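You operate a simulated robot arm through the tools that you are given. There is no shell and no other tool. Be economical: measure what you need, move in short steps, check, and stop when the job is done.

Carry out the task below with a simulated robot arm. There is one attempt and no reset: what you move stays moved.

JOB
Open the white box and move its board to the address setter.
Fine: both latches free, lid laid on the short bench, board seated in the setter.

The check looks at the end state, three seconds after you hand in, the way a careful person would. Anything else that was tipped, shoved, dropped, spilled or broken makes it a failure. Lids that push on must go on centred and level and be pressed home; caps that screw on are set level and turned clockwise until they are tight.

ROBOT AND FRAMES
A 6-joint arm with a two-finger parallel gripper, fixed in place. Base frame: the origin is at the foot of the arm, x ahead of it, y to its left, z up. Units: m, degrees, N and s.
With the tool pointing down near the work surface it reaches from about 0.3 to 0.7 m from the base axis. Its first joint turns from -166.0 to 166.0 degrees. Payload 4.1 kg.
The tool frame sits at the grasp point between the pads (the TCP): z along the fingers, y along the line on which they close. The tips reach 0.023 m beyond it. Largest opening 0.094 m; finger width 0.038, thickness 0.01; the body of the gripper, 0.054 by 0.096 m, starts 0.039 m behind the TCP.
Orientation is that of the tool frame in the base frame, as [roll, pitch, yaw] about the fixed x, y, z axes, in that order (R = Rz(yaw) Ry(pitch) Rx(roll)). With the fingers straight down and closing along the base's y, the tool's x points along the base's -x, its y along +y and its z along -z.

CONTROLS
- The arm moves only by the tool apply_moves. Its argument "commands" is a list of rows, each a list of 7 numbers: the shift along the tool's x, y, z in units of 150 mm (1.0 is 150 mm), then the turn, a rotation vector about the tool's x, y, z in units of 120 degrees (1.0 is 120 degrees), then the finger opening in cm, from 0 to 9.4. In form: [[x, y, z, wx, wy, wz, jaw], ...]. A call has 1 to 10 rows; each row is the pose to reach, as a shift and turn from the pose commanded when the call began, along the tool's axes at that moment. A call with a number of a shift or a turn outside -1 to 1 is refused whole. A row lasts 0.2 s, in which the tool goes at most 0.05 m and 8.6 degrees; a call with a longer step from one row to the next is refused whole, and so is a gripper value outside its range. Where a pose cannot be reached the arm comes as near as it can. A force on the tool above 40 N (or 10 N above the force at the start of the call, whichever is more), or a blocked arm, ends the call early, and 0.2 s more pass. The fingers move at their own pace (about 0.045 m/s each) and stop on an object; they squeeze with about 44 N. The grip force told is the motor's: it shows also when the fingers shut on nothing. Time passes only in rows, and 0.2 s behind the last, so rows that repeat a pose let the fingers close. The reply holds the time, the measured pose of the TCP, the force on the tool along the base axes, the opening and the grip force, in the units named above and with some noise.
- Cameras (640 x 400 px; columns grow to the right, rows downward): "scene" is fixed at [0.3974, 0.652, 1.3725]; the picture's right is [-0.93, 0.36, 0.00], its down [0.29, 0.77, -0.57] and it looks along [-0.20, -0.53, -0.82] (base axes); focal length 216 px, centre (320, 200). "wrist" rides on the gripper at [0.086, 0.016, -0.075] in the tool frame; the picture's right is [-0.18, 0.98, 0.00], its down [-0.58, -0.11, -0.81] and it looks along [-0.79, -0.15, 0.59] (tool axes); focal length 243 px, centre (320, 200). There is no depth. A picture from a camera that has moved, and an enlarged one, comes with that camera's place and axes in the base frame and with its lens. The place of the scene camera against the robot may be out by one fixed shift of up to 0.012 m in any direction.
- snapshot(camera): a new picture of that camera. The clock stands still meanwhile.
- slide_trunk(by): slides the trunk up (or, below 0, down) by that many m; the arm rides with it, the base frame stays. It gives what a move gives, with no picture.
- inspect(camera, box): a new picture of the part [left, top, right, bottom] of that camera's present view, enlarged. The clock stands still meanwhile.
- job_done(): hands the job in; it is judged then, once.

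Work in short steps. Places have to be worked out from the pictures, the camera data and where the tool is seen: move nearer, look again, correct. Check each grasp and each placing, and mend what went wrong. You have 120 turns and 64 pictures in all, those below and enlarged ones among them. Open the gripper and draw the arm clear of the work before you hand the job in, unless the task says otherwise; then end with one line.

The tools are called after "Request:" as a command line: name --pt "numbers of a row" for each row, then --argument value for the rest, lists and objects as JSON in quotes. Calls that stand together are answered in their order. apply_moves: Moves the arm, as the interface text tells. Its arguments: {"type":"object","properties":{"commands":{"type":"array","items":{"type":"array","items":{"type":"number"}}}},"required":["commands"]} The other tools are called the same way: slide_trunk (by) slides the trunk up or down; snapshot (camera) takes a picture; inspect (camera, box) takes an enlarged picture of a part of a camera's view; job_done () hands the job in.

At the start:

```text
time: 0.0
tool_pos: [0.1491, 0.3786, 1.1441]
ee_rot: [-180.0, 0.1, 180.0]
contact_force: [-0.1, -0.1, 0.5]
opening: 0.0941
grip_force: 0.0
trunk travel left (down, up): [-0.525, 0.065]
```

scene: 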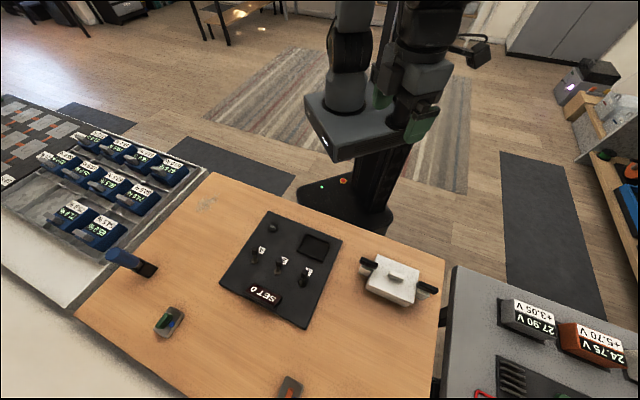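
wrist: 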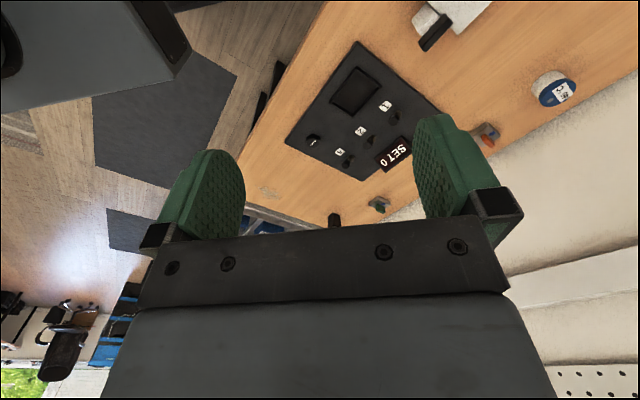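

I start by enlarging the bench area to see the box, latches and setter.

Request:
inspect --camera "scene" --box '[340, 230, 460, 320]'

Request:
inspect --camera "scene" --box '[80, 170, 360, 400]'

Request:
inspect --camera "scene" --box '[430, 250, 640, 400]'

```text
4.44 times, centred on (400, 275) of scene
camera zoom: at [0.3974, 0.652, 1.3725], right [-0.93, 0.36, 0.0], down [0.29, 0.77, -0.57], along [-0.2, -0.53, -0.82], focal length 961 px, centre (-36, -133)
```

zoom: 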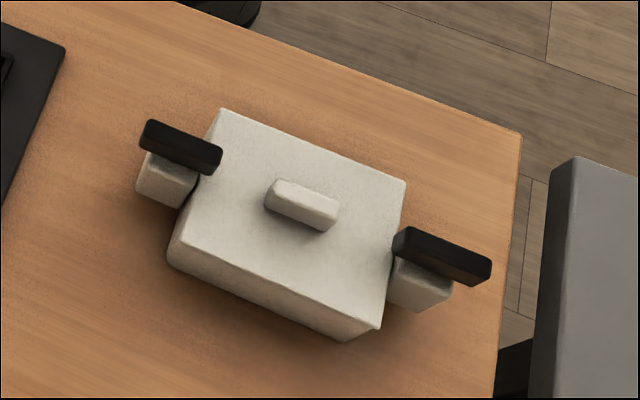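

```text
1.74 times, centred on (220, 285) of scene
camera zoom: at [0.3974, 0.652, 1.3725], right [-0.93, 0.36, 0.0], down [0.29, 0.77, -0.57], along [-0.2, -0.53, -0.82], focal length 376 px, centre (494, 52)
```

zoom: 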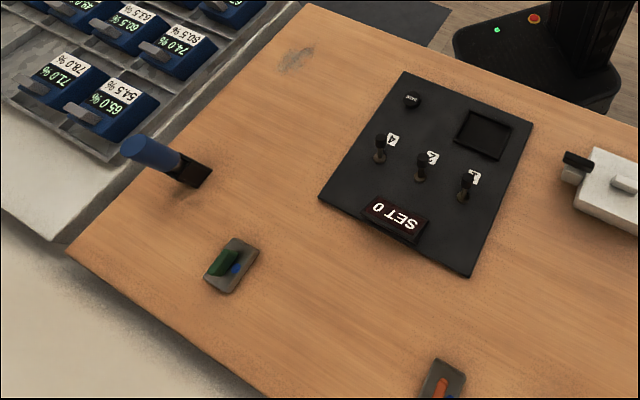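

```text
2.67 times, centred on (535, 325) of scene
camera zoom: at [0.3974, 0.652, 1.3725], right [-0.93, 0.36, 0.0], down [0.29, 0.77, -0.57], along [-0.2, -0.53, -0.82], focal length 576 px, centre (-253, -133)
```

zoom: 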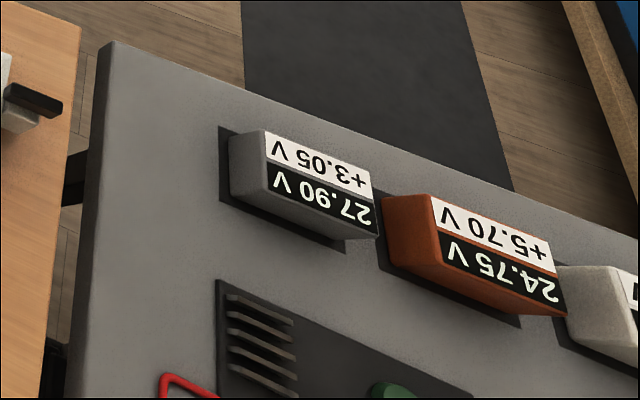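

The box is near (0.16, 0.575), the setter's socket near (0.32, 0.41). I turn the wrist to look around at the benches and find the short bench.

Request:
apply_moves --pt "0 0 0 0 0 -0.07 9.4" --pt "0 0 0 0 0 -0.14 9.4" --pt "0 0 0 0 0 -0.21 9.4" --pt "0 0 0 0 0 -0.28 9.4" --pt "0 0 0 0 0 -0.35 9.4" --pt "0 0 0 0 0 -0.42 9.4" --pt "0 0 0 0 0 -0.49 9.4" --pt "0 0 0 0 0 -0.56 9.4" --pt "0 0 0 0 0 -0.63 9.4" --pt "0 0 0 0 0 -0.7 9.4"

Request:
snapshot --camera "wrist"

Request:
apply_moves --pt "0 0 0 0 0 -0.07 9.4" --pt "0 0 0 0 0 -0.14 9.4" --pt "0 0 0 0 0 -0.21 9.4" --pt "0 0 0 0 0 -0.28 9.4" --pt "0 0 0 0 0 -0.35 9.4" --pt "0 0 0 0 0 -0.42 9.4" --pt "0 0 0 0 0 -0.49 9.4" --pt "0 0 0 0 0 -0.56 9.4" --pt "0 0 0 0 0 -0.63 9.4" --pt "0 0 0 0 0 -0.7 9.4"

Request:
snapshot --camera "wrist"

```text
time: 2.2
tool_pos: [0.1482, 0.3794, 1.1431]
ee_rot: [180.0, 0.0, -95.8]
contact_force: [0.0, -0.2, -0.4]
opening: 0.0941
grip_force: 0.1
trunk travel left (down, up): [-0.525, 0.065]
```

```text
58 pictures are left
camera wrist: at [0.1241, 0.2957, 1.2189], right [-0.96, 0.28, 0.0], down [0.17, 0.57, 0.81], along [0.23, 0.77, -0.59], focal length 243 px, centre (320, 200)
```

wrist: 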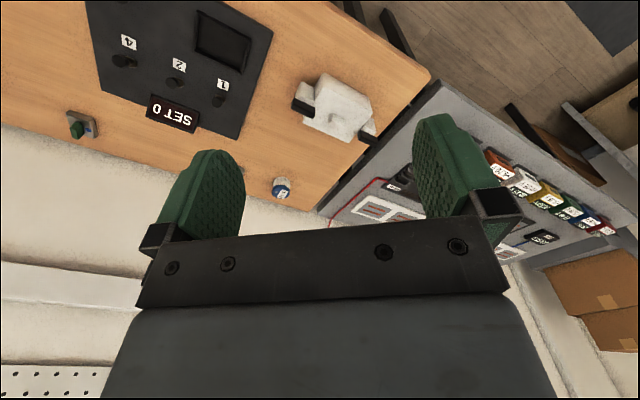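

```text
time: 4.4
tool_pos: [0.149, 0.3796, 1.1438]
ee_rot: [180.0, 0.0, -11.7]
contact_force: [-1.1, 0.5, -1.1]
opening: 0.0939
grip_force: 0.1
trunk travel left (down, up): [-0.525, 0.065]
```

```text
57 pictures are left
camera wrist: at [0.2301, 0.3466, 1.2191], right [-0.38, -0.92, 0.0], down [-0.55, 0.23, 0.81], along [-0.75, 0.31, -0.59], focal length 243 px, centre (320, 200)
```

wrist: 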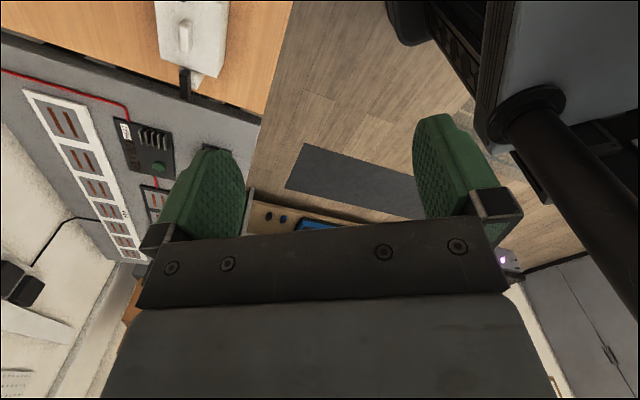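

The wooden bench looks about 0.86 m long, and the grey bench longer. I tilt up toward the grey bench to compare properly.

Request:
apply_moves --pt "0 0 0 0 0 0.06 9.4" --pt "0 0 0 0 0 0.12 9.4" --pt "0 0 0 0 0 0.18 9.4"

Request:
apply_moves --pt "0 0 0 0 -0.07 0 9.4" --pt "0 0 0 0 -0.14 0 9.4" --pt "0 0 0 0 -0.21 0 9.4" --pt "0 0 0 0 -0.27 0 9.4"

Request:
snapshot --camera "wrist"

Request:
inspect --camera "scene" --box '[540, 50, 640, 270]'

```text
time: 5.2
tool_pos: [0.1505, 0.3795, 1.1416]
ee_rot: [-179.9, 0.0, -33.8]
contact_force: [0.7, -0.5, 0.4]
opening: 0.0936
grip_force: 0.1
trunk travel left (down, up): [-0.525, 0.065]
```

```text
time: 6.2
tool_pos: [0.1494, 0.3793, 1.1442]
ee_rot: [-179.9, 32.5, -33.5]
contact_force: [1.0, 0.0, 0.4]
opening: 0.094
grip_force: 0.0
trunk travel left (down, up): [-0.525, 0.065]
```

```text
56 pictures are left
camera wrist: at [0.2341, 0.3041, 1.1612], right [-0.67, -0.73, 0.1], down [0.01, 0.12, 0.99], along [-0.74, 0.67, -0.07], focal length 243 px, centre (320, 200)
```

wrist: 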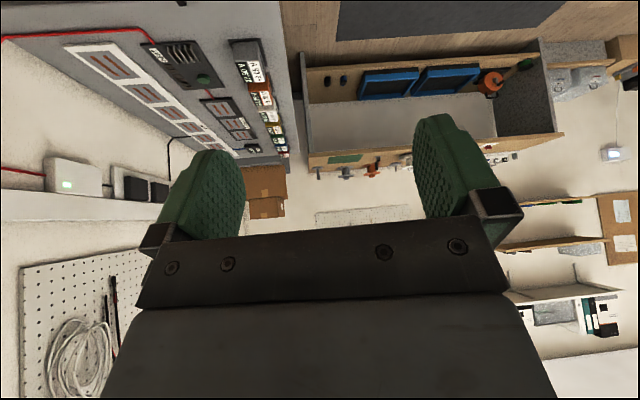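

```text
1.82 times, centred on (590, 160) of scene
camera zoom: at [0.3974, 0.652, 1.3725], right [-0.93, 0.36, 0.0], down [0.29, 0.77, -0.57], along [-0.2, -0.53, -0.82], focal length 393 px, centre (-171, 273)
```

zoom: 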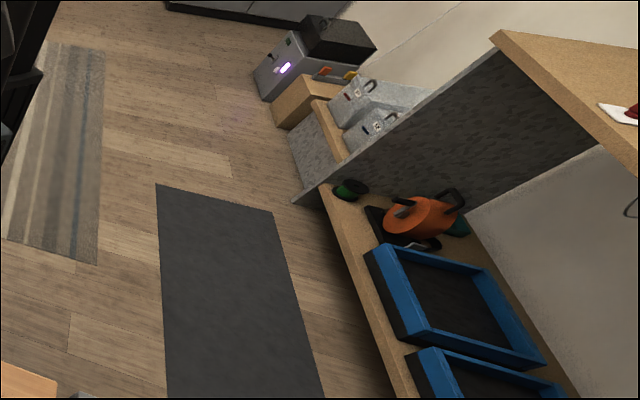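

The grey and left benches are clearly longer than the wooden one, so the wooden bench is the short bench. I undo the tilt and align the tool with the box axis (45°).

Request:
apply_moves --pt "0 0 0 0 0.07 0 9.4" --pt "0 0 0 0 0.14 0 9.4" --pt "0 0 0 0 0.21 0 9.4" --pt "0 0 0 0 0.27 0 9.4"

Request:
apply_moves --pt "0 0 0 0 0 0.05 9.4" --pt "0 0 0 0 0 0.095 9.4"

```text
time: 7.2
tool_pos: [0.1484, 0.3803, 1.1438]
ee_rot: [180.0, -0.2, -33.6]
contact_force: [0.1, 1.0, 0.1]
opening: 0.094
grip_force: 0.1
trunk travel left (down, up): [-0.525, 0.065]
```

```text
time: 7.8
tool_pos: [0.1492, 0.3803, 1.1427]
ee_rot: [179.9, 0.1, -45.0]
contact_force: [0.4, 0.2, -0.2]
opening: 0.094
grip_force: 0.0
trunk travel left (down, up): [-0.525, 0.065]
```

Now I approach to a viewing pose above and beside the box.

Request:
apply_moves --pt "-0.09 -0.163 0.19 0 0 0 9.4" --pt "-0.18 -0.327 0.38 0 0 0 9.4" --pt "-0.26 -0.49 0.58 0 0 0 9.4" --pt "-0.35 -0.653 0.77 0 0 0 9.4" --pt "-0.43 -0.817 0.96 0 0 0 9.4" --pt "-0.52 -0.98 1.0 0 0 0 9.4"

Request:
snapshot --camera "wrist"

```text
time: 9.2
tool_pos: [0.1987, 0.5404, 0.9927]
ee_rot: [-180.0, 0.1, -44.9]
contact_force: [0.1, 0.3, -0.2]
opening: 0.0943
grip_force: 0.0
trunk travel left (down, up): [-0.525, 0.065]
```

```text
54 pictures are left
camera wrist: at [0.2476, 0.469, 1.0686], right [-0.82, -0.57, 0.0], down [-0.33, 0.49, 0.81], along [-0.46, 0.67, -0.59], focal length 243 px, centre (320, 200)
```

wrist: 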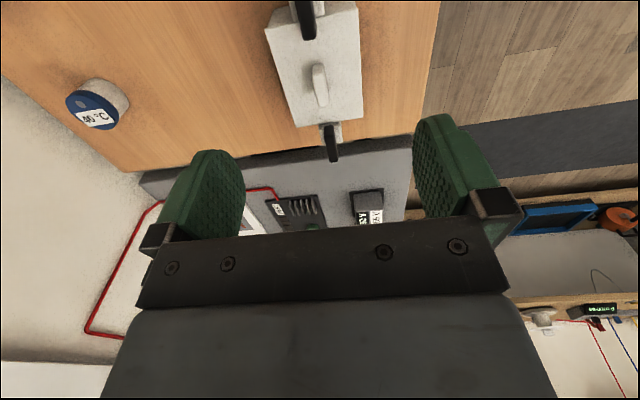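

I back off along the box axis and lower to bring the box into the picture's centre.

Request:
apply_moves --pt "0.25 0 0.1 0 0 0 9.4" --pt "0.5 0 0.2 0 0 0 9.4" --pt "0.73 0 0.4 0 0 0 9.4"

Request:
snapshot --camera "wrist"

Request:
inspect --camera "wrist" --box '[230, 20, 430, 145]'

```text
time: 10.0
tool_pos: [0.2758, 0.4627, 0.9316]
ee_rot: [-180.0, 0.0, -45.0]
contact_force: [0.4, -0.3, 0.2]
opening: 0.094
grip_force: 0.0
trunk travel left (down, up): [-0.525, 0.065]
```

```text
53 pictures are left
camera wrist: at [0.3236, 0.3912, 1.0076], right [-0.82, -0.57, 0.0], down [-0.33, 0.49, 0.81], along [-0.46, 0.67, -0.59], focal length 243 px, centre (320, 200)
```

wrist: 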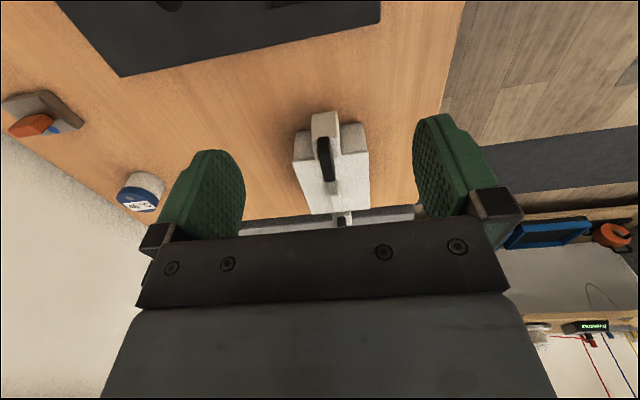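

```text
3.20 times, centred on (330, 82) of wrist
camera zoom: at [0.3236, 0.3912, 1.0076], right [-0.82, -0.57, 0.0], down [-0.33, 0.49, 0.81], along [-0.46, 0.67, -0.59], focal length 776 px, centre (288, 576)
```

zoom: 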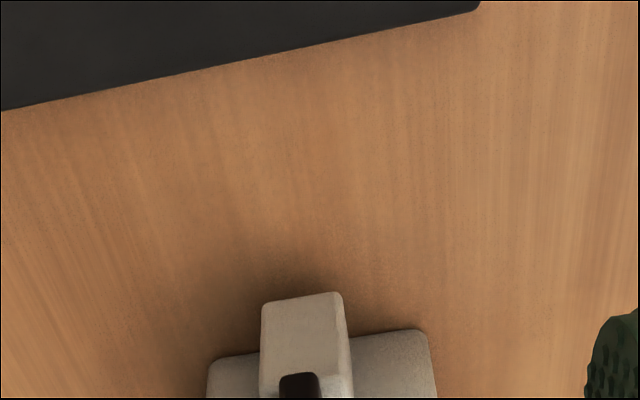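

I zoom on the box itself.

Request:
inspect --camera "wrist" --box '[250, 100, 410, 230]'

```text
3.08 times, centred on (330, 165) of wrist
camera zoom: at [0.3236, 0.3912, 1.0076], right [-0.82, -0.57, 0.0], down [-0.33, 0.49, 0.81], along [-0.46, 0.67, -0.59], focal length 746 px, centre (289, 308)
```

zoom: 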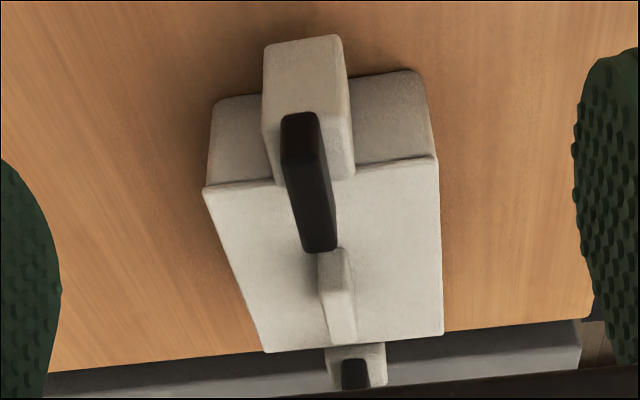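

From triangulation: lid top at z≈0.81, centre ≈(0.167, 0.582), length 0.113 along a=(-0.707,0.707), bars atop end blocks from 0.05 to 0.095 each side at z≈0.83. I swing to look from the side, perpendicular to the box, at the near latch.

Request:
apply_moves --pt "-0.06 0.04 0.02 0 0 0.07 9.4" --pt "-0.12 0.07 0.04 0 0 0.14 9.4" --pt "-0.18 0.11 0.06 0 0 0.21 9.4" --pt "-0.24 0.14 0.08 0 0 0.28 9.4" --pt "-0.3 0.18 0.1 0 0 0.35 9.4" --pt "-0.36 0.21 0.12 0 0 0.42 9.4" --pt "-0.42 0.25 0.14 0 0 0.49 9.4" --pt "-0.48 0.28 0.16 0 0 0.56 9.4" --pt "-0.54 0.32 0.18 0 0 0.63 9.4" --pt "-0.585 0.358 0.2 0 0 0.7 9.4"

Request:
apply_moves --pt "0 0 0 0 0 0.05 9.4"

Request:
snapshot --camera "wrist"

```text
time: 12.2
tool_pos: [0.176, 0.4856, 0.902]
ee_rot: [-180.0, 0.1, -129.2]
contact_force: [-0.4, 0.4, 1.0]
opening: 0.0939
grip_force: 0.0
trunk travel left (down, up): [-0.525, 0.065]
```

```text
time: 12.6
tool_pos: [0.1752, 0.486, 0.9035]
ee_rot: [180.0, 0.0, -135.1]
contact_force: [-0.3, 0.5, 0.7]
opening: 0.0939
grip_force: 0.0
trunk travel left (down, up): [-0.525, 0.065]
```

```text
50 pictures are left
camera wrist: at [0.1022, 0.4361, 0.979], right [-0.56, 0.83, 0.0], down [0.49, 0.33, 0.81], along [0.67, 0.45, -0.59], focal length 243 px, centre (320, 200)
```

wrist: 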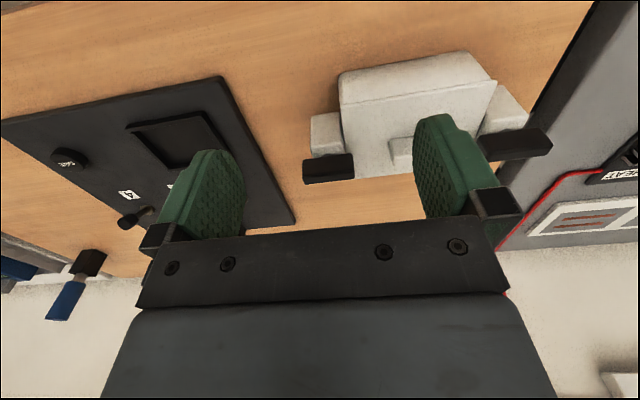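

Request:
inspect --camera "wrist" --box '[290, 90, 450, 200]'

Request:
inspect --camera "wrist" --box '[440, 60, 580, 170]'

```text
3.64 times, centred on (370, 145) of wrist
camera zoom: at [0.1022, 0.4361, 0.979], right [-0.56, 0.83, 0.0], down [0.49, 0.33, 0.81], along [0.67, 0.45, -0.59], focal length 882 px, centre (138, 400)
```

zoom: 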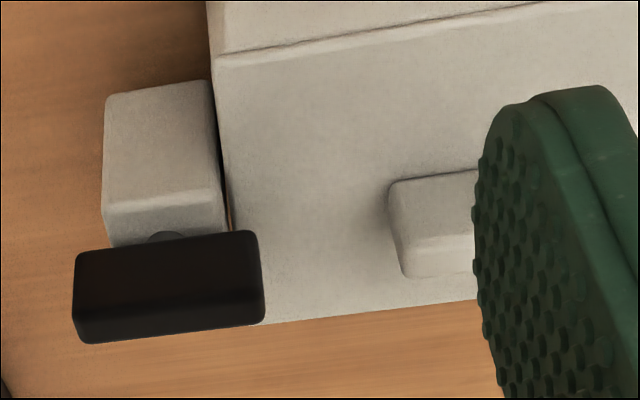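

```text
3.64 times, centred on (510, 115) of wrist
camera zoom: at [0.1022, 0.4361, 0.979], right [-0.56, 0.83, 0.0], down [0.49, 0.33, 0.81], along [0.67, 0.45, -0.59], focal length 882 px, centre (-371, 509)
```

zoom: 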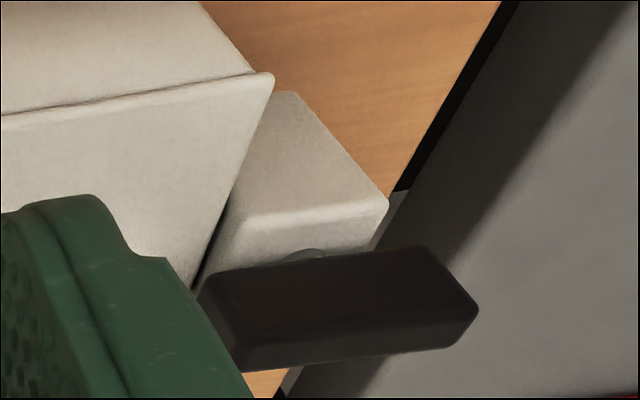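

The bars are turn-buttons on a vertical post (bar top z≈0.846, lid top ≈0.815, box centre ≈(0.171, 0.577)). I go above the near latch's pivot ≈(0.222, 0.527) with the fingers closing across the bar.

Request:
apply_moves --pt "-0.04 0 0 0 0 -0.07 6" --pt "-0.08 0 0 0 0 -0.14 6" --pt "-0.12 0 0 0 0 -0.21 6" --pt "-0.16 0 0 0 0 -0.28 6" --pt "-0.2 -0.03 0 0 0 -0.35 5" --pt "-0.24 -0.03 0 0 0 -0.42 5" --pt "-0.28 -0.03 0 0 0 -0.49 5" --pt "-0.33 -0.03 0 0 0 -0.56 5" --pt "-0.37 -0.03 0 0 0 -0.63 5" --pt "-0.413 -0.03 0 0 0 -0.7 5"

Request:
apply_moves --pt "0 0 0 0 0 -0.05 4" --pt "0 0 0 0 0 -0.05 4"

Request:
snapshot --camera "wrist"

Request:
snapshot --camera "scene"

```text
time: 14.8
tool_pos: [0.2217, 0.526, 0.9033]
ee_rot: [180.0, 0.0, -50.7]
contact_force: [-1.3, 0.0, 0.2]
opening: 0.0499
grip_force: 0.0
trunk travel left (down, up): [-0.525, 0.065]
```

```text
time: 15.4
tool_pos: [0.2222, 0.5258, 0.9029]
ee_rot: [-180.0, 0.0, -44.9]
contact_force: [-0.4, -0.7, -0.1]
opening: 0.0398
grip_force: 0.1
trunk travel left (down, up): [-0.525, 0.065]
```

```text
47 pictures are left
camera wrist: at [0.2716, 0.4541, 0.9789], right [-0.82, -0.57, 0.0], down [-0.33, 0.49, 0.81], along [-0.46, 0.66, -0.59], focal length 243 px, centre (320, 200)
```

wrist: 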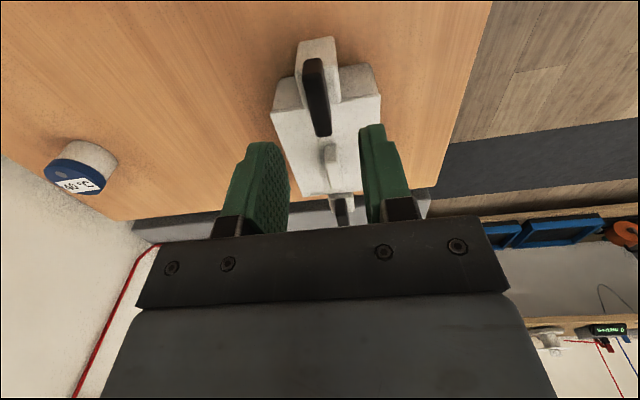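

```text
46 pictures are left
```

scene: 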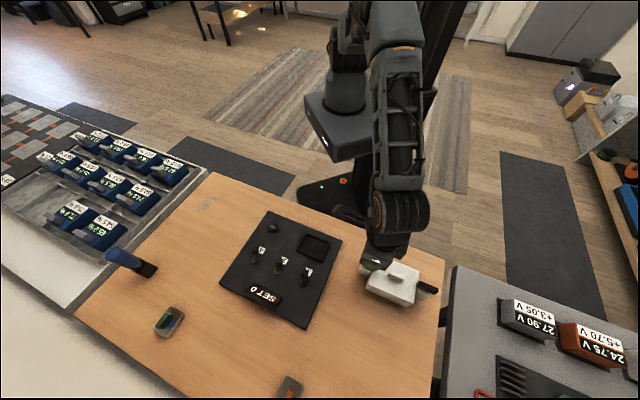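

Request:
inspect --camera "wrist" --box '[250, 20, 410, 150]'

```text
3.08 times, centred on (330, 85) of wrist
camera zoom: at [0.2716, 0.4541, 0.9789], right [-0.82, -0.57, 0.0], down [-0.33, 0.49, 0.81], along [-0.46, 0.66, -0.59], focal length 746 px, centre (289, 554)
```

zoom: 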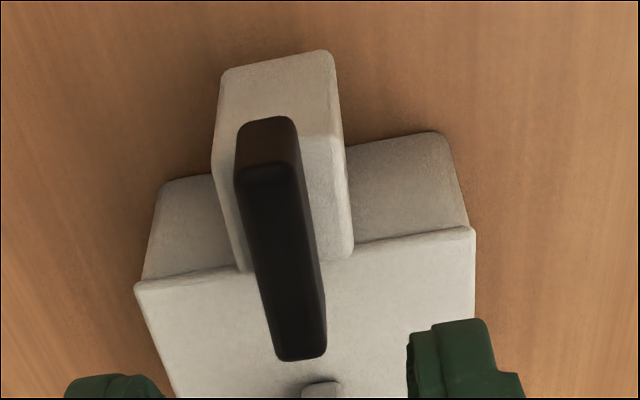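

The bar's centre is at (0.222, 0.525), z 0.825–0.846, right under the TCP. I lower so the tips straddle the bar, still above the lid.

Request:
apply_moves --pt "0 0 0.15 0 0 0 4" --pt "0 0 0.3 0 0 0 4" --pt "0 0 0.37 0 0 0 4" --pt "0 0 0.37 0 0 0 4"

Request:
snapshot --camera "wrist"

```text
time: 16.4
tool_pos: [0.2219, 0.5257, 0.8477]
ee_rot: [-180.0, 0.0, -45.0]
contact_force: [0.0, 0.0, 0.4]
opening: 0.0402
grip_force: 0.0
trunk travel left (down, up): [-0.525, 0.065]
```

```text
44 pictures are left
camera wrist: at [0.2713, 0.4543, 0.9224], right [-0.82, -0.57, 0.0], down [-0.33, 0.49, 0.81], along [-0.46, 0.66, -0.59], focal length 243 px, centre (320, 200)
```

wrist: 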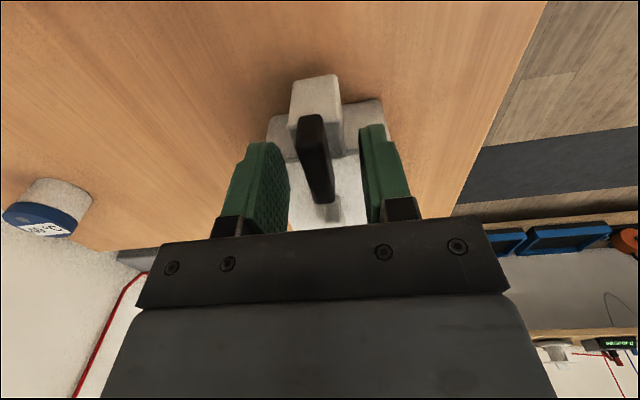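

The bar sits centred between the fingers. I close on it.

Request:
apply_moves --pt "0 0 0 0 0 0 2" --pt "0 0 0 0 0 0 1" --pt "0 0 0 0 0 0 0.8" --pt "0 0 0 0 0 0 0.8"

```text
time: 17.4
tool_pos: [0.2225, 0.5259, 0.847]
ee_rot: [180.0, 0.1, -45.0]
contact_force: [-0.1, 1.6, 0.2]
opening: 0.0116
grip_force: 43.7
trunk travel left (down, up): [-0.525, 0.065]
```

Gripped at 11.6 mm. I turn a little first to feel for resistance.

Request:
apply_moves --pt "0 0 0 0 0 0.04 0.8" --pt "0 0 0 0 0 0.08 0.8" --pt "0 0 0 0 0 0.12 0.8" --pt "0 0 0 0 0 0.16 0.8"

Request:
inspect --camera "wrist" --box '[200, 60, 440, 230]'

```text
time: 18.4
tool_pos: [0.2228, 0.524, 0.847]
ee_rot: [-180.0, 0.1, -64.2]
contact_force: [-0.4, 0.4, -0.2]
opening: 0.0113
grip_force: 44.0
trunk travel left (down, up): [-0.525, 0.065]
```

```text
2.35 times, centred on (320, 145) of wrist
camera zoom: at [0.2448, 0.4416, 0.9233], right [-0.97, -0.26, 0.0], down [-0.15, 0.57, 0.81], along [-0.21, 0.78, -0.59], focal length 571 px, centre (320, 329)
```

zoom: 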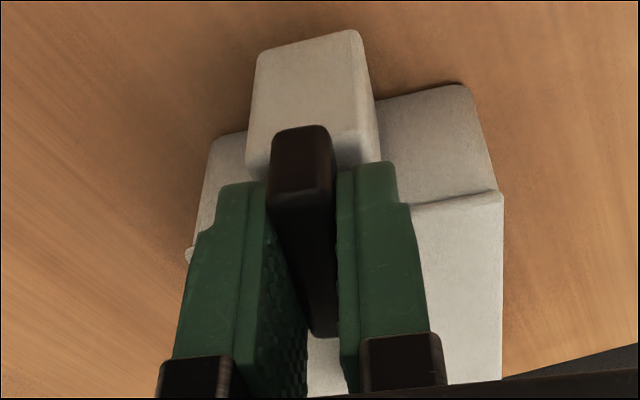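

The whole box turned along with the latch (lid edge now at ~27°), so this direction is blocked or stiff. I turn back to restore and try the other way slightly.

Request:
apply_moves --pt "0 0 0 0 0 -0.04 0.8" --pt "0 0 0 0 0 -0.08 0.8" --pt "0 0 0 0 0 -0.12 0.8" --pt "0 0 0 0 0 -0.16 0.8"

Request:
inspect --camera "wrist" --box '[200, 60, 440, 230]'

Request:
apply_moves --pt "0 0 0 0 0 -0.04 0.8" --pt "0 0 0 0 0 -0.08 0.8" --pt "0 0 0 0 0 -0.12 0.8"

Request:
inspect --camera "wrist" --box '[200, 60, 440, 230]'

```text
time: 19.4
tool_pos: [0.2203, 0.5257, 0.8478]
ee_rot: [-180.0, 0.0, -44.9]
contact_force: [-0.6, 0.2, -1.0]
opening: 0.0114
grip_force: 44.2
trunk travel left (down, up): [-0.525, 0.065]
```

```text
2.35 times, centred on (320, 145) of wrist
camera zoom: at [0.271, 0.4546, 0.9237], right [-0.82, -0.57, 0.0], down [-0.34, 0.49, 0.81], along [-0.46, 0.66, -0.59], focal length 571 px, centre (320, 329)
```

zoom: 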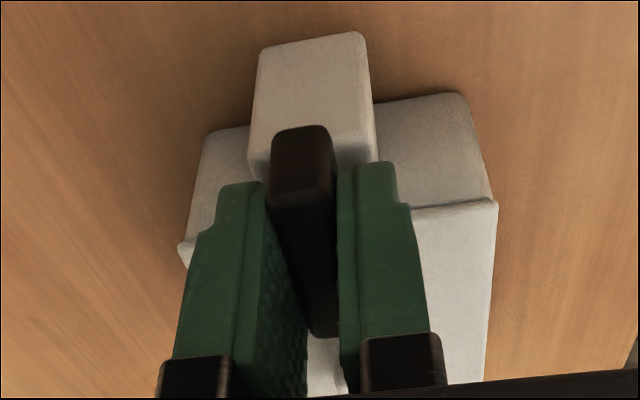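

```text
time: 20.2
tool_pos: [0.2215, 0.5254, 0.8479]
ee_rot: [179.9, 0.1, -30.5]
contact_force: [-0.3, -0.1, -0.6]
opening: 0.0113
grip_force: 44.1
trunk travel left (down, up): [-0.525, 0.065]
```

```text
2.35 times, centred on (320, 145) of wrist
camera zoom: at [0.2877, 0.4689, 0.9235], right [-0.66, -0.75, 0.0], down [-0.45, 0.39, 0.81], along [-0.61, 0.53, -0.59], focal length 571 px, centre (320, 329)
```

zoom: 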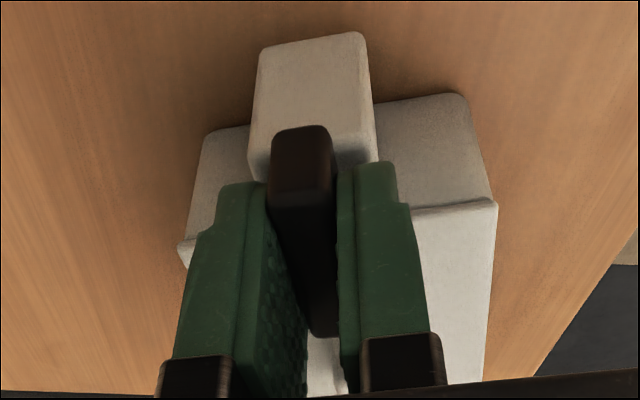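

Comparing corners: toward negative the box follows exactly (a stop), toward positive the latch gave ~4° relative to the box. So positive is the opening way, but the light box is dragged along. I return, then press down lightly to hold the box and turn slowly.

Request:
apply_moves --pt "0 0 0 0 0 0.04 0.8" --pt "0 0 0 0 0 0.08 0.8" --pt "0 0 0 0 0 0.12 0.8" --pt "0 0 0.01 0 0 0.12 0.8" --pt "0 0 0.02 0 0 0.12 0.8"

```text
time: 21.4
tool_pos: [0.2238, 0.5254, 0.8467]
ee_rot: [-179.8, 0.1, -45.0]
contact_force: [1.3, -0.9, 9.4]
opening: 0.0115
grip_force: 44.3
trunk travel left (down, up): [-0.525, 0.065]
```

3 mm of press gives ~9 N. I press to about 22 N and turn slowly.

Request:
apply_moves --pt "0 0 0.015 0 0 0 0.8" --pt "0 0 0.03 0 0 0 0.8" --pt "0 0 0.03 0 0 0.02 0.8" --pt "0 0 0.03 0 0 0.04 0.8" --pt "0 0 0.03 0 0 0.06 0.8" --pt "0 0 0.03 0 0 0.08 0.8" --pt "0 0 0.03 0 0 0.1 0.8" --pt "0 0 0.03 0 0 0.12 0.8"

Request:
inspect --camera "wrist" --box '[200, 60, 440, 230]'

```text
time: 23.2
tool_pos: [0.2204, 0.5244, 0.8438]
ee_rot: [-179.7, 0.2, -59.4]
contact_force: [-8.2, -1.0, 36.0]
opening: 0.0115
grip_force: 44.1
trunk travel left (down, up): [-0.525, 0.065]
```

```text
2.35 times, centred on (320, 145) of wrist
camera zoom: at [0.2503, 0.4427, 0.9188], right [-0.94, -0.34, 0.0], down [-0.2, 0.55, 0.81], along [-0.27, 0.76, -0.59], focal length 571 px, centre (320, 329)
```

zoom: 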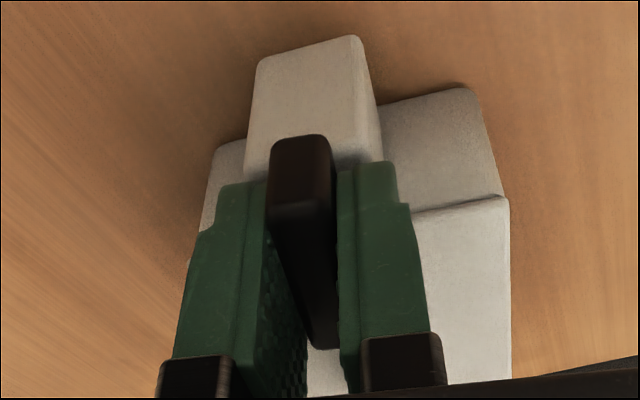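

Now the bar does turn relative to the box (~9° more, box only ~5°). I continue under press.

Request:
apply_moves --pt "0 0 0 0 0 0.02 0.8" --pt "0 0 0 0 0 0.04 0.8" --pt "0 0 0 0 0 0.06 0.8" --pt "0 0 0 0 0 0.08 0.8" --pt "0 0 0 0 0 0.1 0.8" --pt "0 0 0 0 0 0.12 0.8" --pt "0 0 0 0 0 0.14 0.8" --pt "0 0 0 0 0 0.16 0.8"

Request:
inspect --camera "wrist" --box '[200, 60, 440, 230]'

```text
time: 25.0
tool_pos: [0.2215, 0.524, 0.8443]
ee_rot: [-179.8, 0.3, -78.6]
contact_force: [-5.1, 1.2, 36.1]
opening: 0.0117
grip_force: 43.9
trunk travel left (down, up): [-0.525, 0.065]
```

```text
2.35 times, centred on (320, 145) of wrist
camera zoom: at [0.2218, 0.4369, 0.9186], right [-1.0, -0.01, 0.0], down [-0.01, 0.59, 0.81], along [-0.01, 0.81, -0.59], focal length 571 px, centre (320, 329)
```

zoom: 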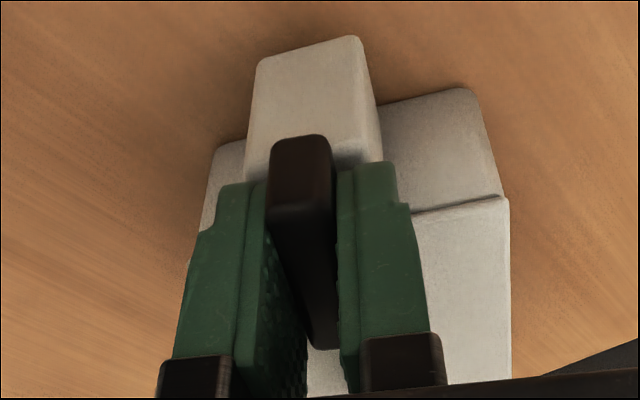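

The box again just follows the tool, so the latch isn't turning this way. I restore the box to its original heading, release the press, and open.

Request:
apply_moves --pt "0 0 -0.02 0 0 0 0.8" --pt "0 0 -0.04 0 0 -0.04 0.8" --pt "0 0 -0.04 0 0 -0.08 0.8" --pt "0 0 -0.04 0 0 -0.12 0.8" --pt "0 0 -0.04 0 0 -0.16 0.8" --pt "0 0 -0.04 0 0 -0.2 0.8" --pt "0 0 -0.04 0 0 -0.24 0.8" --pt "0 0 -0.04 0 0 -0.28 0.8"

Request:
inspect --camera "wrist" --box '[200, 60, 440, 230]'

```text
time: 26.8
tool_pos: [0.2232, 0.5258, 0.8462]
ee_rot: [179.9, 0.0, -44.8]
contact_force: [0.0, -0.2, -5.0]
opening: 0.0115
grip_force: 44.3
trunk travel left (down, up): [-0.525, 0.065]
```

```text
2.35 times, centred on (320, 145) of wrist
camera zoom: at [0.2712, 0.4539, 0.9218], right [-0.82, -0.57, 0.0], down [-0.34, 0.49, 0.81], along [-0.46, 0.66, -0.59], focal length 571 px, centre (320, 329)
```

zoom: 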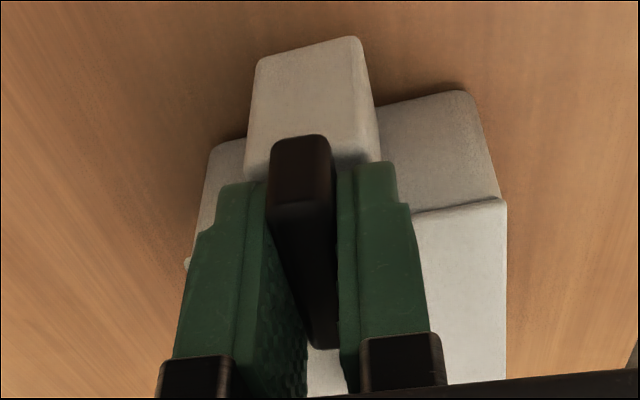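

I release and back up to view the latch from a low angle.

Request:
apply_moves --pt "0 0 0 0 0 0 2" --pt "0 0 0 0 0 0 4" --pt "0 0 -0.2 0 0 0 5" --pt "0 0 -0.45 0 0 0 5"

Request:
inspect --camera "wrist" --box '[250, 20, 410, 150]'

```text
time: 27.8
tool_pos: [0.2219, 0.5255, 0.9143]
ee_rot: [180.0, 0.0, -45.0]
contact_force: [0.4, -0.5, 0.0]
opening: 0.0503
grip_force: 0.0
trunk travel left (down, up): [-0.525, 0.065]
```

```text
3.08 times, centred on (330, 85) of wrist
camera zoom: at [0.2716, 0.4535, 0.9907], right [-0.82, -0.57, 0.0], down [-0.33, 0.49, 0.81], along [-0.46, 0.67, -0.59], focal length 746 px, centre (289, 554)
```

zoom: 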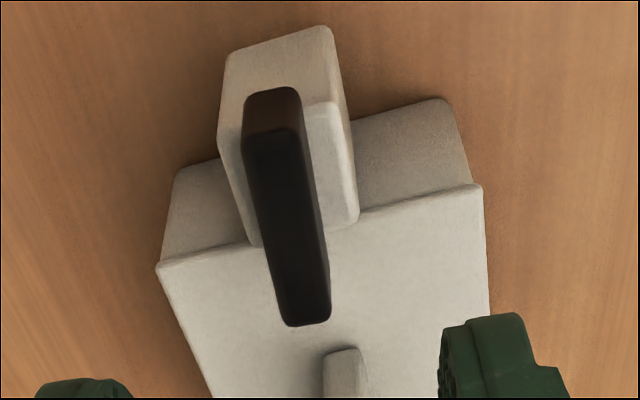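

Request:
apply_moves --pt "0 0.07 0 0 0 0.07 9" --pt "0 0.13 0 0 0 0.14 9" --pt "0 0.2 0 0 0 0.21 9" --pt "0 0.27 0 0 0 0.28 9" --pt "0 0.33 0 0 0 0.35 9.4" --pt "0 0.4 0 0 0 0.42 9.4" --pt "0 0.47 0 0 0 0.49 9.4" --pt "0 0.53 0 0 0 0.56 9.4" --pt "0 0.6 0 0 0 0.63 9.4" --pt "0 0.66 0 0 0 0.7 9.4"

Request:
apply_moves --pt "0 0 0 0 0 0.05 9.4"

Request:
apply_moves --pt "0 0 0.05 0 -0.06 0 9.4" --pt "0 0 0.1 0 -0.12 0 9.4" --pt "0 0 0.15 0 -0.18 0 9.4" --pt "0 0 0.2 0 -0.23 0 9.4"

Request:
snapshot --camera "wrist"

```text
time: 30.0
tool_pos: [0.1526, 0.4567, 0.9143]
ee_rot: [180.0, 0.0, -129.1]
contact_force: [0.2, 0.4, 0.5]
opening: 0.0941
grip_force: 0.1
trunk travel left (down, up): [-0.525, 0.065]
```

```text
time: 30.4
tool_pos: [0.1516, 0.4553, 0.9136]
ee_rot: [-179.9, 0.0, -134.9]
contact_force: [0.4, -1.0, 0.5]
opening: 0.0938
grip_force: 0.0
trunk travel left (down, up): [-0.525, 0.065]
```

```text
time: 31.4
tool_pos: [0.1521, 0.4558, 0.883]
ee_rot: [180.0, 27.5, -135.0]
contact_force: [0.0, -0.5, 0.7]
opening: 0.0939
grip_force: 0.0
trunk travel left (down, up): [-0.525, 0.065]
```

```text
36 pictures are left
camera wrist: at [0.061, 0.3878, 0.9099], right [-0.58, 0.81, 0.09], down [0.18, 0.02, 0.98], along [0.79, 0.59, -0.16], focal length 243 px, centre (320, 200)
```

wrist: 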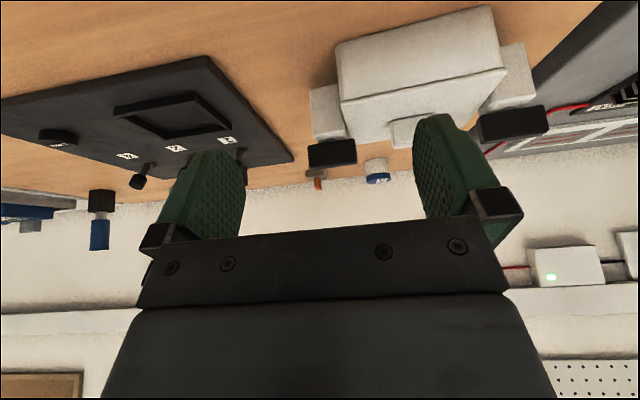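

Request:
inspect --camera "wrist" --box '[300, 75, 380, 175]'

Request:
inspect --camera "wrist" --box '[450, 30, 570, 150]'

```text
4.00 times, centred on (340, 125) of wrist
camera zoom: at [0.061, 0.3878, 0.9099], right [-0.58, 0.81, 0.09], down [0.18, 0.02, 0.98], along [0.79, 0.59, -0.16], focal length 970 px, centre (240, 500)
```

zoom: 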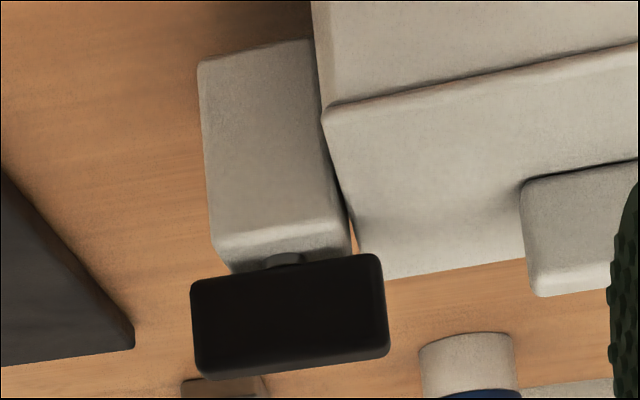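

```text
3.33 times, centred on (510, 90) of wrist
camera zoom: at [0.061, 0.3878, 0.9099], right [-0.58, 0.81, 0.09], down [0.18, 0.02, 0.98], along [0.79, 0.59, -0.16], focal length 809 px, centre (-313, 567)
```

zoom: 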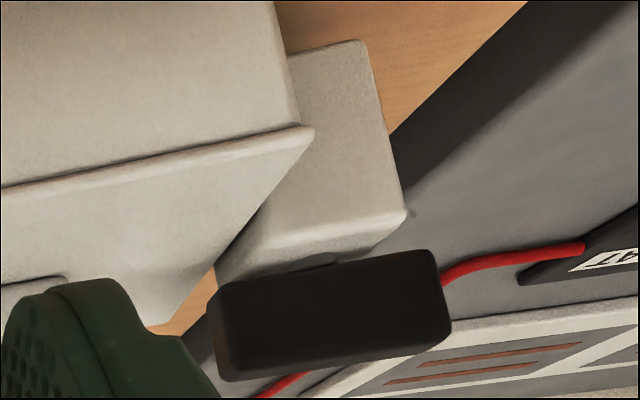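

Clearly a bar handle on a vertical post with collar. Relative bar/box angle shifted ~5° only: either stops or friction exceeding the box's grip on the table. I'll re-grip and try the other direction under press, which I haven't tested yet.

Request:
apply_moves --pt "0 0 -0.05 0 0.06 0 9.4" --pt "0 0 -0.1 0 0.12 0 9.4" --pt "0 0 -0.15 0 0.18 0 9" --pt "0 0 -0.2 0 0.23 0 8"

Request:
apply_moves --pt "-0.06 0 0 0 0 -0.07 8" --pt "-0.12 0 0 0 0 -0.14 8" --pt "-0.18 0 0 0 0 -0.21 7" --pt "-0.24 0 0 0 0 -0.28 6" --pt "-0.3 0 0 0 0 -0.35 5" --pt "-0.36 0 0 0 0 -0.42 4" --pt "-0.42 0 0 0 0 -0.49 4" --pt "-0.48 0 0 0 0 -0.56 4" --pt "-0.54 0 0 0 0 -0.63 4" --pt "-0.6 0 0 0 0 -0.7 4"

```text
time: 32.4
tool_pos: [0.1422, 0.4449, 0.9102]
ee_rot: [-180.0, -0.1, -135.0]
contact_force: [0.4, -0.2, -0.4]
opening: 0.0801
grip_force: 0.0
trunk travel left (down, up): [-0.525, 0.065]
```

```text
time: 34.6
tool_pos: [0.2072, 0.5085, 0.9104]
ee_rot: [-180.0, 0.1, -50.9]
contact_force: [0.5, 0.8, -0.2]
opening: 0.04
grip_force: 0.1
trunk travel left (down, up): [-0.525, 0.065]
```

Request:
apply_moves --pt "-0.037 -0.147 0 0 0 -0.042 4" --pt "-0.037 -0.147 0.15 0 0 -0.042 4" --pt "-0.037 -0.147 0.3 0 0 -0.042 4" --pt "-0.037 -0.147 0.42 0 0 -0.042 4" --pt "-0.037 -0.147 0.42 0 0 -0.042 2" --pt "-0.037 -0.147 0.42 0 0 -0.042 0.8" --pt "-0.037 -0.147 0.42 0 0 -0.042 0.8" --pt "-0.037 -0.147 0.42 0 0 -0.042 0.8"

Request:
apply_moves --pt "0 0 0.015 0 0 0 0.8" --pt "0 0 0.03 0 0 0 0.8" --pt "0 0 0.04 0 0 0 0.8" --pt "0 0 0.04 0 0 -0.02 0.8" --pt "0 0 0.04 0 0 -0.04 0.8" --pt "0 0 0.04 0 0 -0.06 0.8" --pt "0 0 0.04 0 0 -0.08 0.8" --pt "0 0 0.04 0 0 -0.1 0.8" --pt "0 0 0.04 0 0 -0.12 0.8"

Request:
inspect --camera "wrist" --box '[200, 60, 440, 230]'

```text
time: 36.4
tool_pos: [0.2215, 0.5282, 0.8459]
ee_rot: [180.0, 0.0, -45.9]
contact_force: [-0.8, 0.6, -0.1]
opening: 0.0118
grip_force: 43.9
trunk travel left (down, up): [-0.525, 0.065]
```

```text
time: 38.4
tool_pos: [0.219, 0.5266, 0.8443]
ee_rot: [-179.6, 0.1, -31.5]
contact_force: [3.0, -0.8, 33.7]
opening: 0.0113
grip_force: 44.2
trunk travel left (down, up): [-0.525, 0.065]
```

```text
2.35 times, centred on (320, 145) of wrist
camera zoom: at [0.2844, 0.4686, 0.9204], right [-0.67, -0.74, -0.01], down [-0.44, 0.39, 0.81], along [-0.6, 0.54, -0.59], focal length 571 px, centre (320, 329)
```

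zoom: 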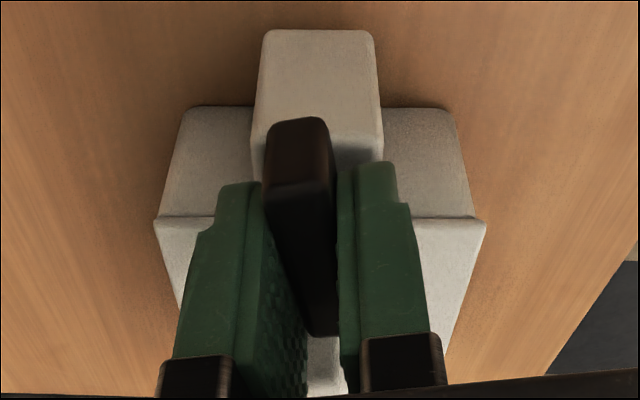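

Now the bar really turns relative to the box: negative is the opening direction, with press. I continue.

Request:
apply_moves --pt "0 0 0 0 0 -0.02 0.8" --pt "0 0 0 0 0 -0.04 0.8" --pt "0 0 0 0 0 -0.06 0.8" --pt "0 0 0 0 0 -0.08 0.8" --pt "0 0 0 0 0 -0.1 0.8" --pt "0 0 0 0 0 -0.12 0.8" --pt "0 0 0 0 0 -0.14 0.8" --pt "0 0 0 0 0 -0.16 0.8" --pt "0 0 0 0 0 -0.18 0.8" --pt "0 0 0 0 0 -0.2 0.8"

Request:
inspect --camera "wrist" --box '[200, 60, 440, 230]'

```text
time: 40.6
tool_pos: [0.2207, 0.5252, 0.8446]
ee_rot: [-179.7, 0.1, -7.5]
contact_force: [-4.2, -5.8, 33.2]
opening: 0.0112
grip_force: 43.4
trunk travel left (down, up): [-0.525, 0.065]
```

```text
2.35 times, centred on (320, 145) of wrist
camera zoom: at [0.3022, 0.499, 0.9194], right [-0.31, -0.95, 0.0], down [-0.56, 0.18, 0.81], along [-0.77, 0.25, -0.59], focal length 571 px, centre (320, 329)
```

zoom: 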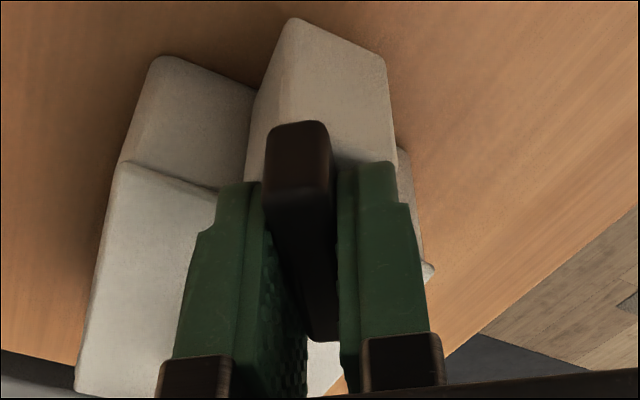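

Working well; continuing the turn.

Request:
apply_moves --pt "0 0 0 0 0 -0.025 0.8" --pt "0 0 0 0 0 -0.05 0.8" --pt "0 0 0 0 0 -0.075 0.8" --pt "0 0 0 0 0 -0.1 0.8" --pt "0 0 0 0 0 -0.125 0.8" --pt "0 0 0 0 0 -0.15 0.8" --pt "0 0 0 0 0 -0.175 0.8" --pt "0 0 0 0 0 -0.2 0.8" --pt "0 0 0 0 0 -0.225 0.8" --pt "0 0 0 0 0 -0.25 0.8"

Request:
apply_moves --pt "0 0 0 0 0 -0.025 0.8" --pt "0 0 0 0 0 -0.05 0.8" --pt "0 0 0 0 0 -0.075 0.8" --pt "0 0 0 0 0 -0.1 0.8" --pt "0 0 0 0 0 -0.125 0.8" --pt "0 0 0 0 0 -0.15 0.8"

Request:
inspect --camera "wrist" --box '[160, 20, 480, 230]'

```text
time: 42.8
tool_pos: [0.2208, 0.5258, 0.8443]
ee_rot: [-179.9, -0.2, 22.4]
contact_force: [-1.7, 3.5, 30.6]
opening: 0.0114
grip_force: 43.8
trunk travel left (down, up): [-0.525, 0.065]
```

```text
time: 44.2
tool_pos: [0.2189, 0.5261, 0.8423]
ee_rot: [-179.9, -0.2, 40.6]
contact_force: [-5.4, 5.1, 31.7]
opening: 0.0114
grip_force: 43.5
trunk travel left (down, up): [-0.525, 0.065]
```

```text
1.90 times, centred on (320, 125) of wrist
camera zoom: at [0.2947, 0.5712, 0.9196], right [0.5, -0.87, 0.0], down [-0.51, -0.3, 0.8], along [-0.7, -0.4, -0.59], focal length 462 px, centre (320, 343)
```

zoom: 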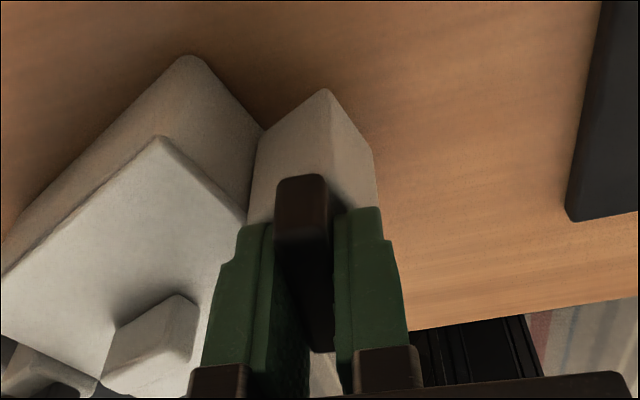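

The bar is ~64° off the box axis, but the box has slipped ~22° too. I keep turning with a bit more press and compare.

Request:
apply_moves --pt "0 0 0.008 0 0 0 0.8" --pt "0 0 0.008 0 0 -0.02 0.8" --pt "0 0 0.008 0 0 -0.04 0.8" --pt "0 0 0.008 0 0 -0.06 0.8" --pt "0 0 0.008 0 0 -0.08 0.8" --pt "0 0 0.008 0 0 -0.1 0.8" --pt "0 0 0.008 0 0 -0.12 0.8" --pt "0 0 0.008 0 0 -0.14 0.8"

Request:
inspect --camera "wrist" --box '[160, 20, 480, 230]'

```text
time: 46.0
tool_pos: [0.2182, 0.5268, 0.8427]
ee_rot: [-180.0, -0.5, 57.5]
contact_force: [-9.8, 6.7, 34.2]
opening: 0.0116
grip_force: 43.8
trunk travel left (down, up): [-0.525, 0.065]
```

```text
1.90 times, centred on (320, 125) of wrist
camera zoom: at [0.2789, 0.5919, 0.9197], right [0.73, -0.69, 0.0], down [-0.41, -0.44, 0.8], along [-0.55, -0.58, -0.6], focal length 462 px, centre (320, 343)
```

zoom: 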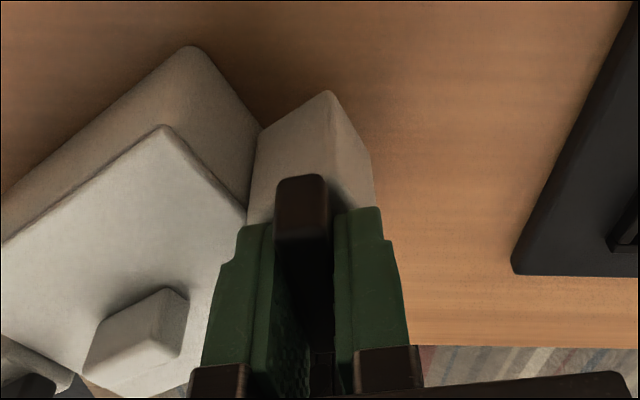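

Bar is ~70° off the box axis, box dragged ~33°. I release, rise, and look from above before straightening the box.

Request:
apply_moves --pt "0 0 -0.03 0 0 0 0.8" --pt "0 0 -0.03 0 0 0 2" --pt "0 0 -0.03 0 0 0 4" --pt "0 0 -0.2 0 0 0 5" --pt "0 0 -0.45 0 0 0 7" --pt "0 0 -0.7 0 0 0 9.4"

Request:
snapshot --camera "wrist"

Request:
inspect --camera "scene" --box '[330, 220, 470, 320]'

```text
time: 47.4
tool_pos: [0.2184, 0.5262, 0.9464]
ee_rot: [180.0, 0.1, 57.3]
contact_force: [-0.2, 0.2, 0.9]
opening: 0.0938
grip_force: 0.2
trunk travel left (down, up): [-0.525, 0.065]
```

```text
29 pictures are left
camera wrist: at [0.2776, 0.5913, 1.0222], right [0.73, -0.69, 0.0], down [-0.41, -0.43, 0.81], along [-0.55, -0.59, -0.59], focal length 243 px, centre (320, 200)
```

wrist: 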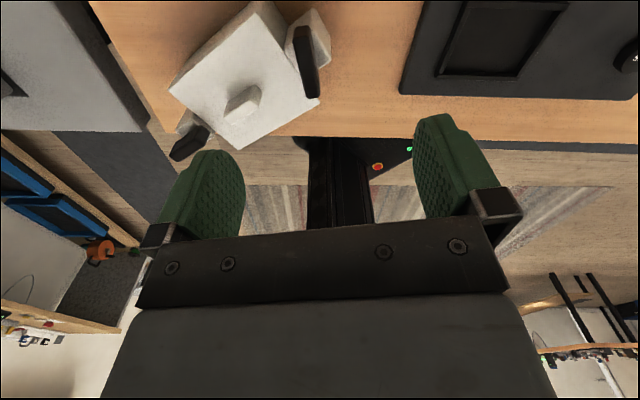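

```text
4.00 times, centred on (400, 270) of scene
camera zoom: at [0.3974, 0.652, 1.3725], right [-0.93, 0.36, 0.0], down [0.29, 0.77, -0.57], along [-0.2, -0.53, -0.82], focal length 865 px, centre (0, -80)
```

zoom: 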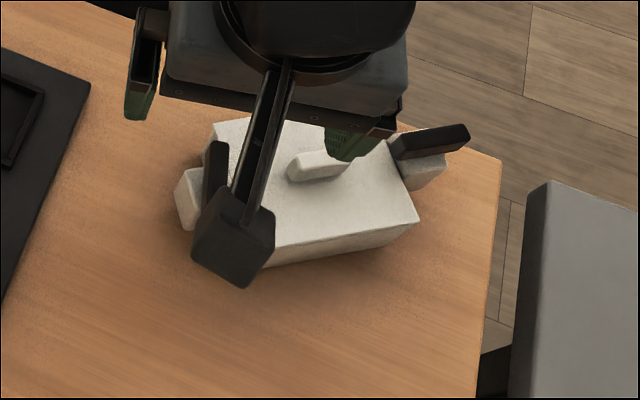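

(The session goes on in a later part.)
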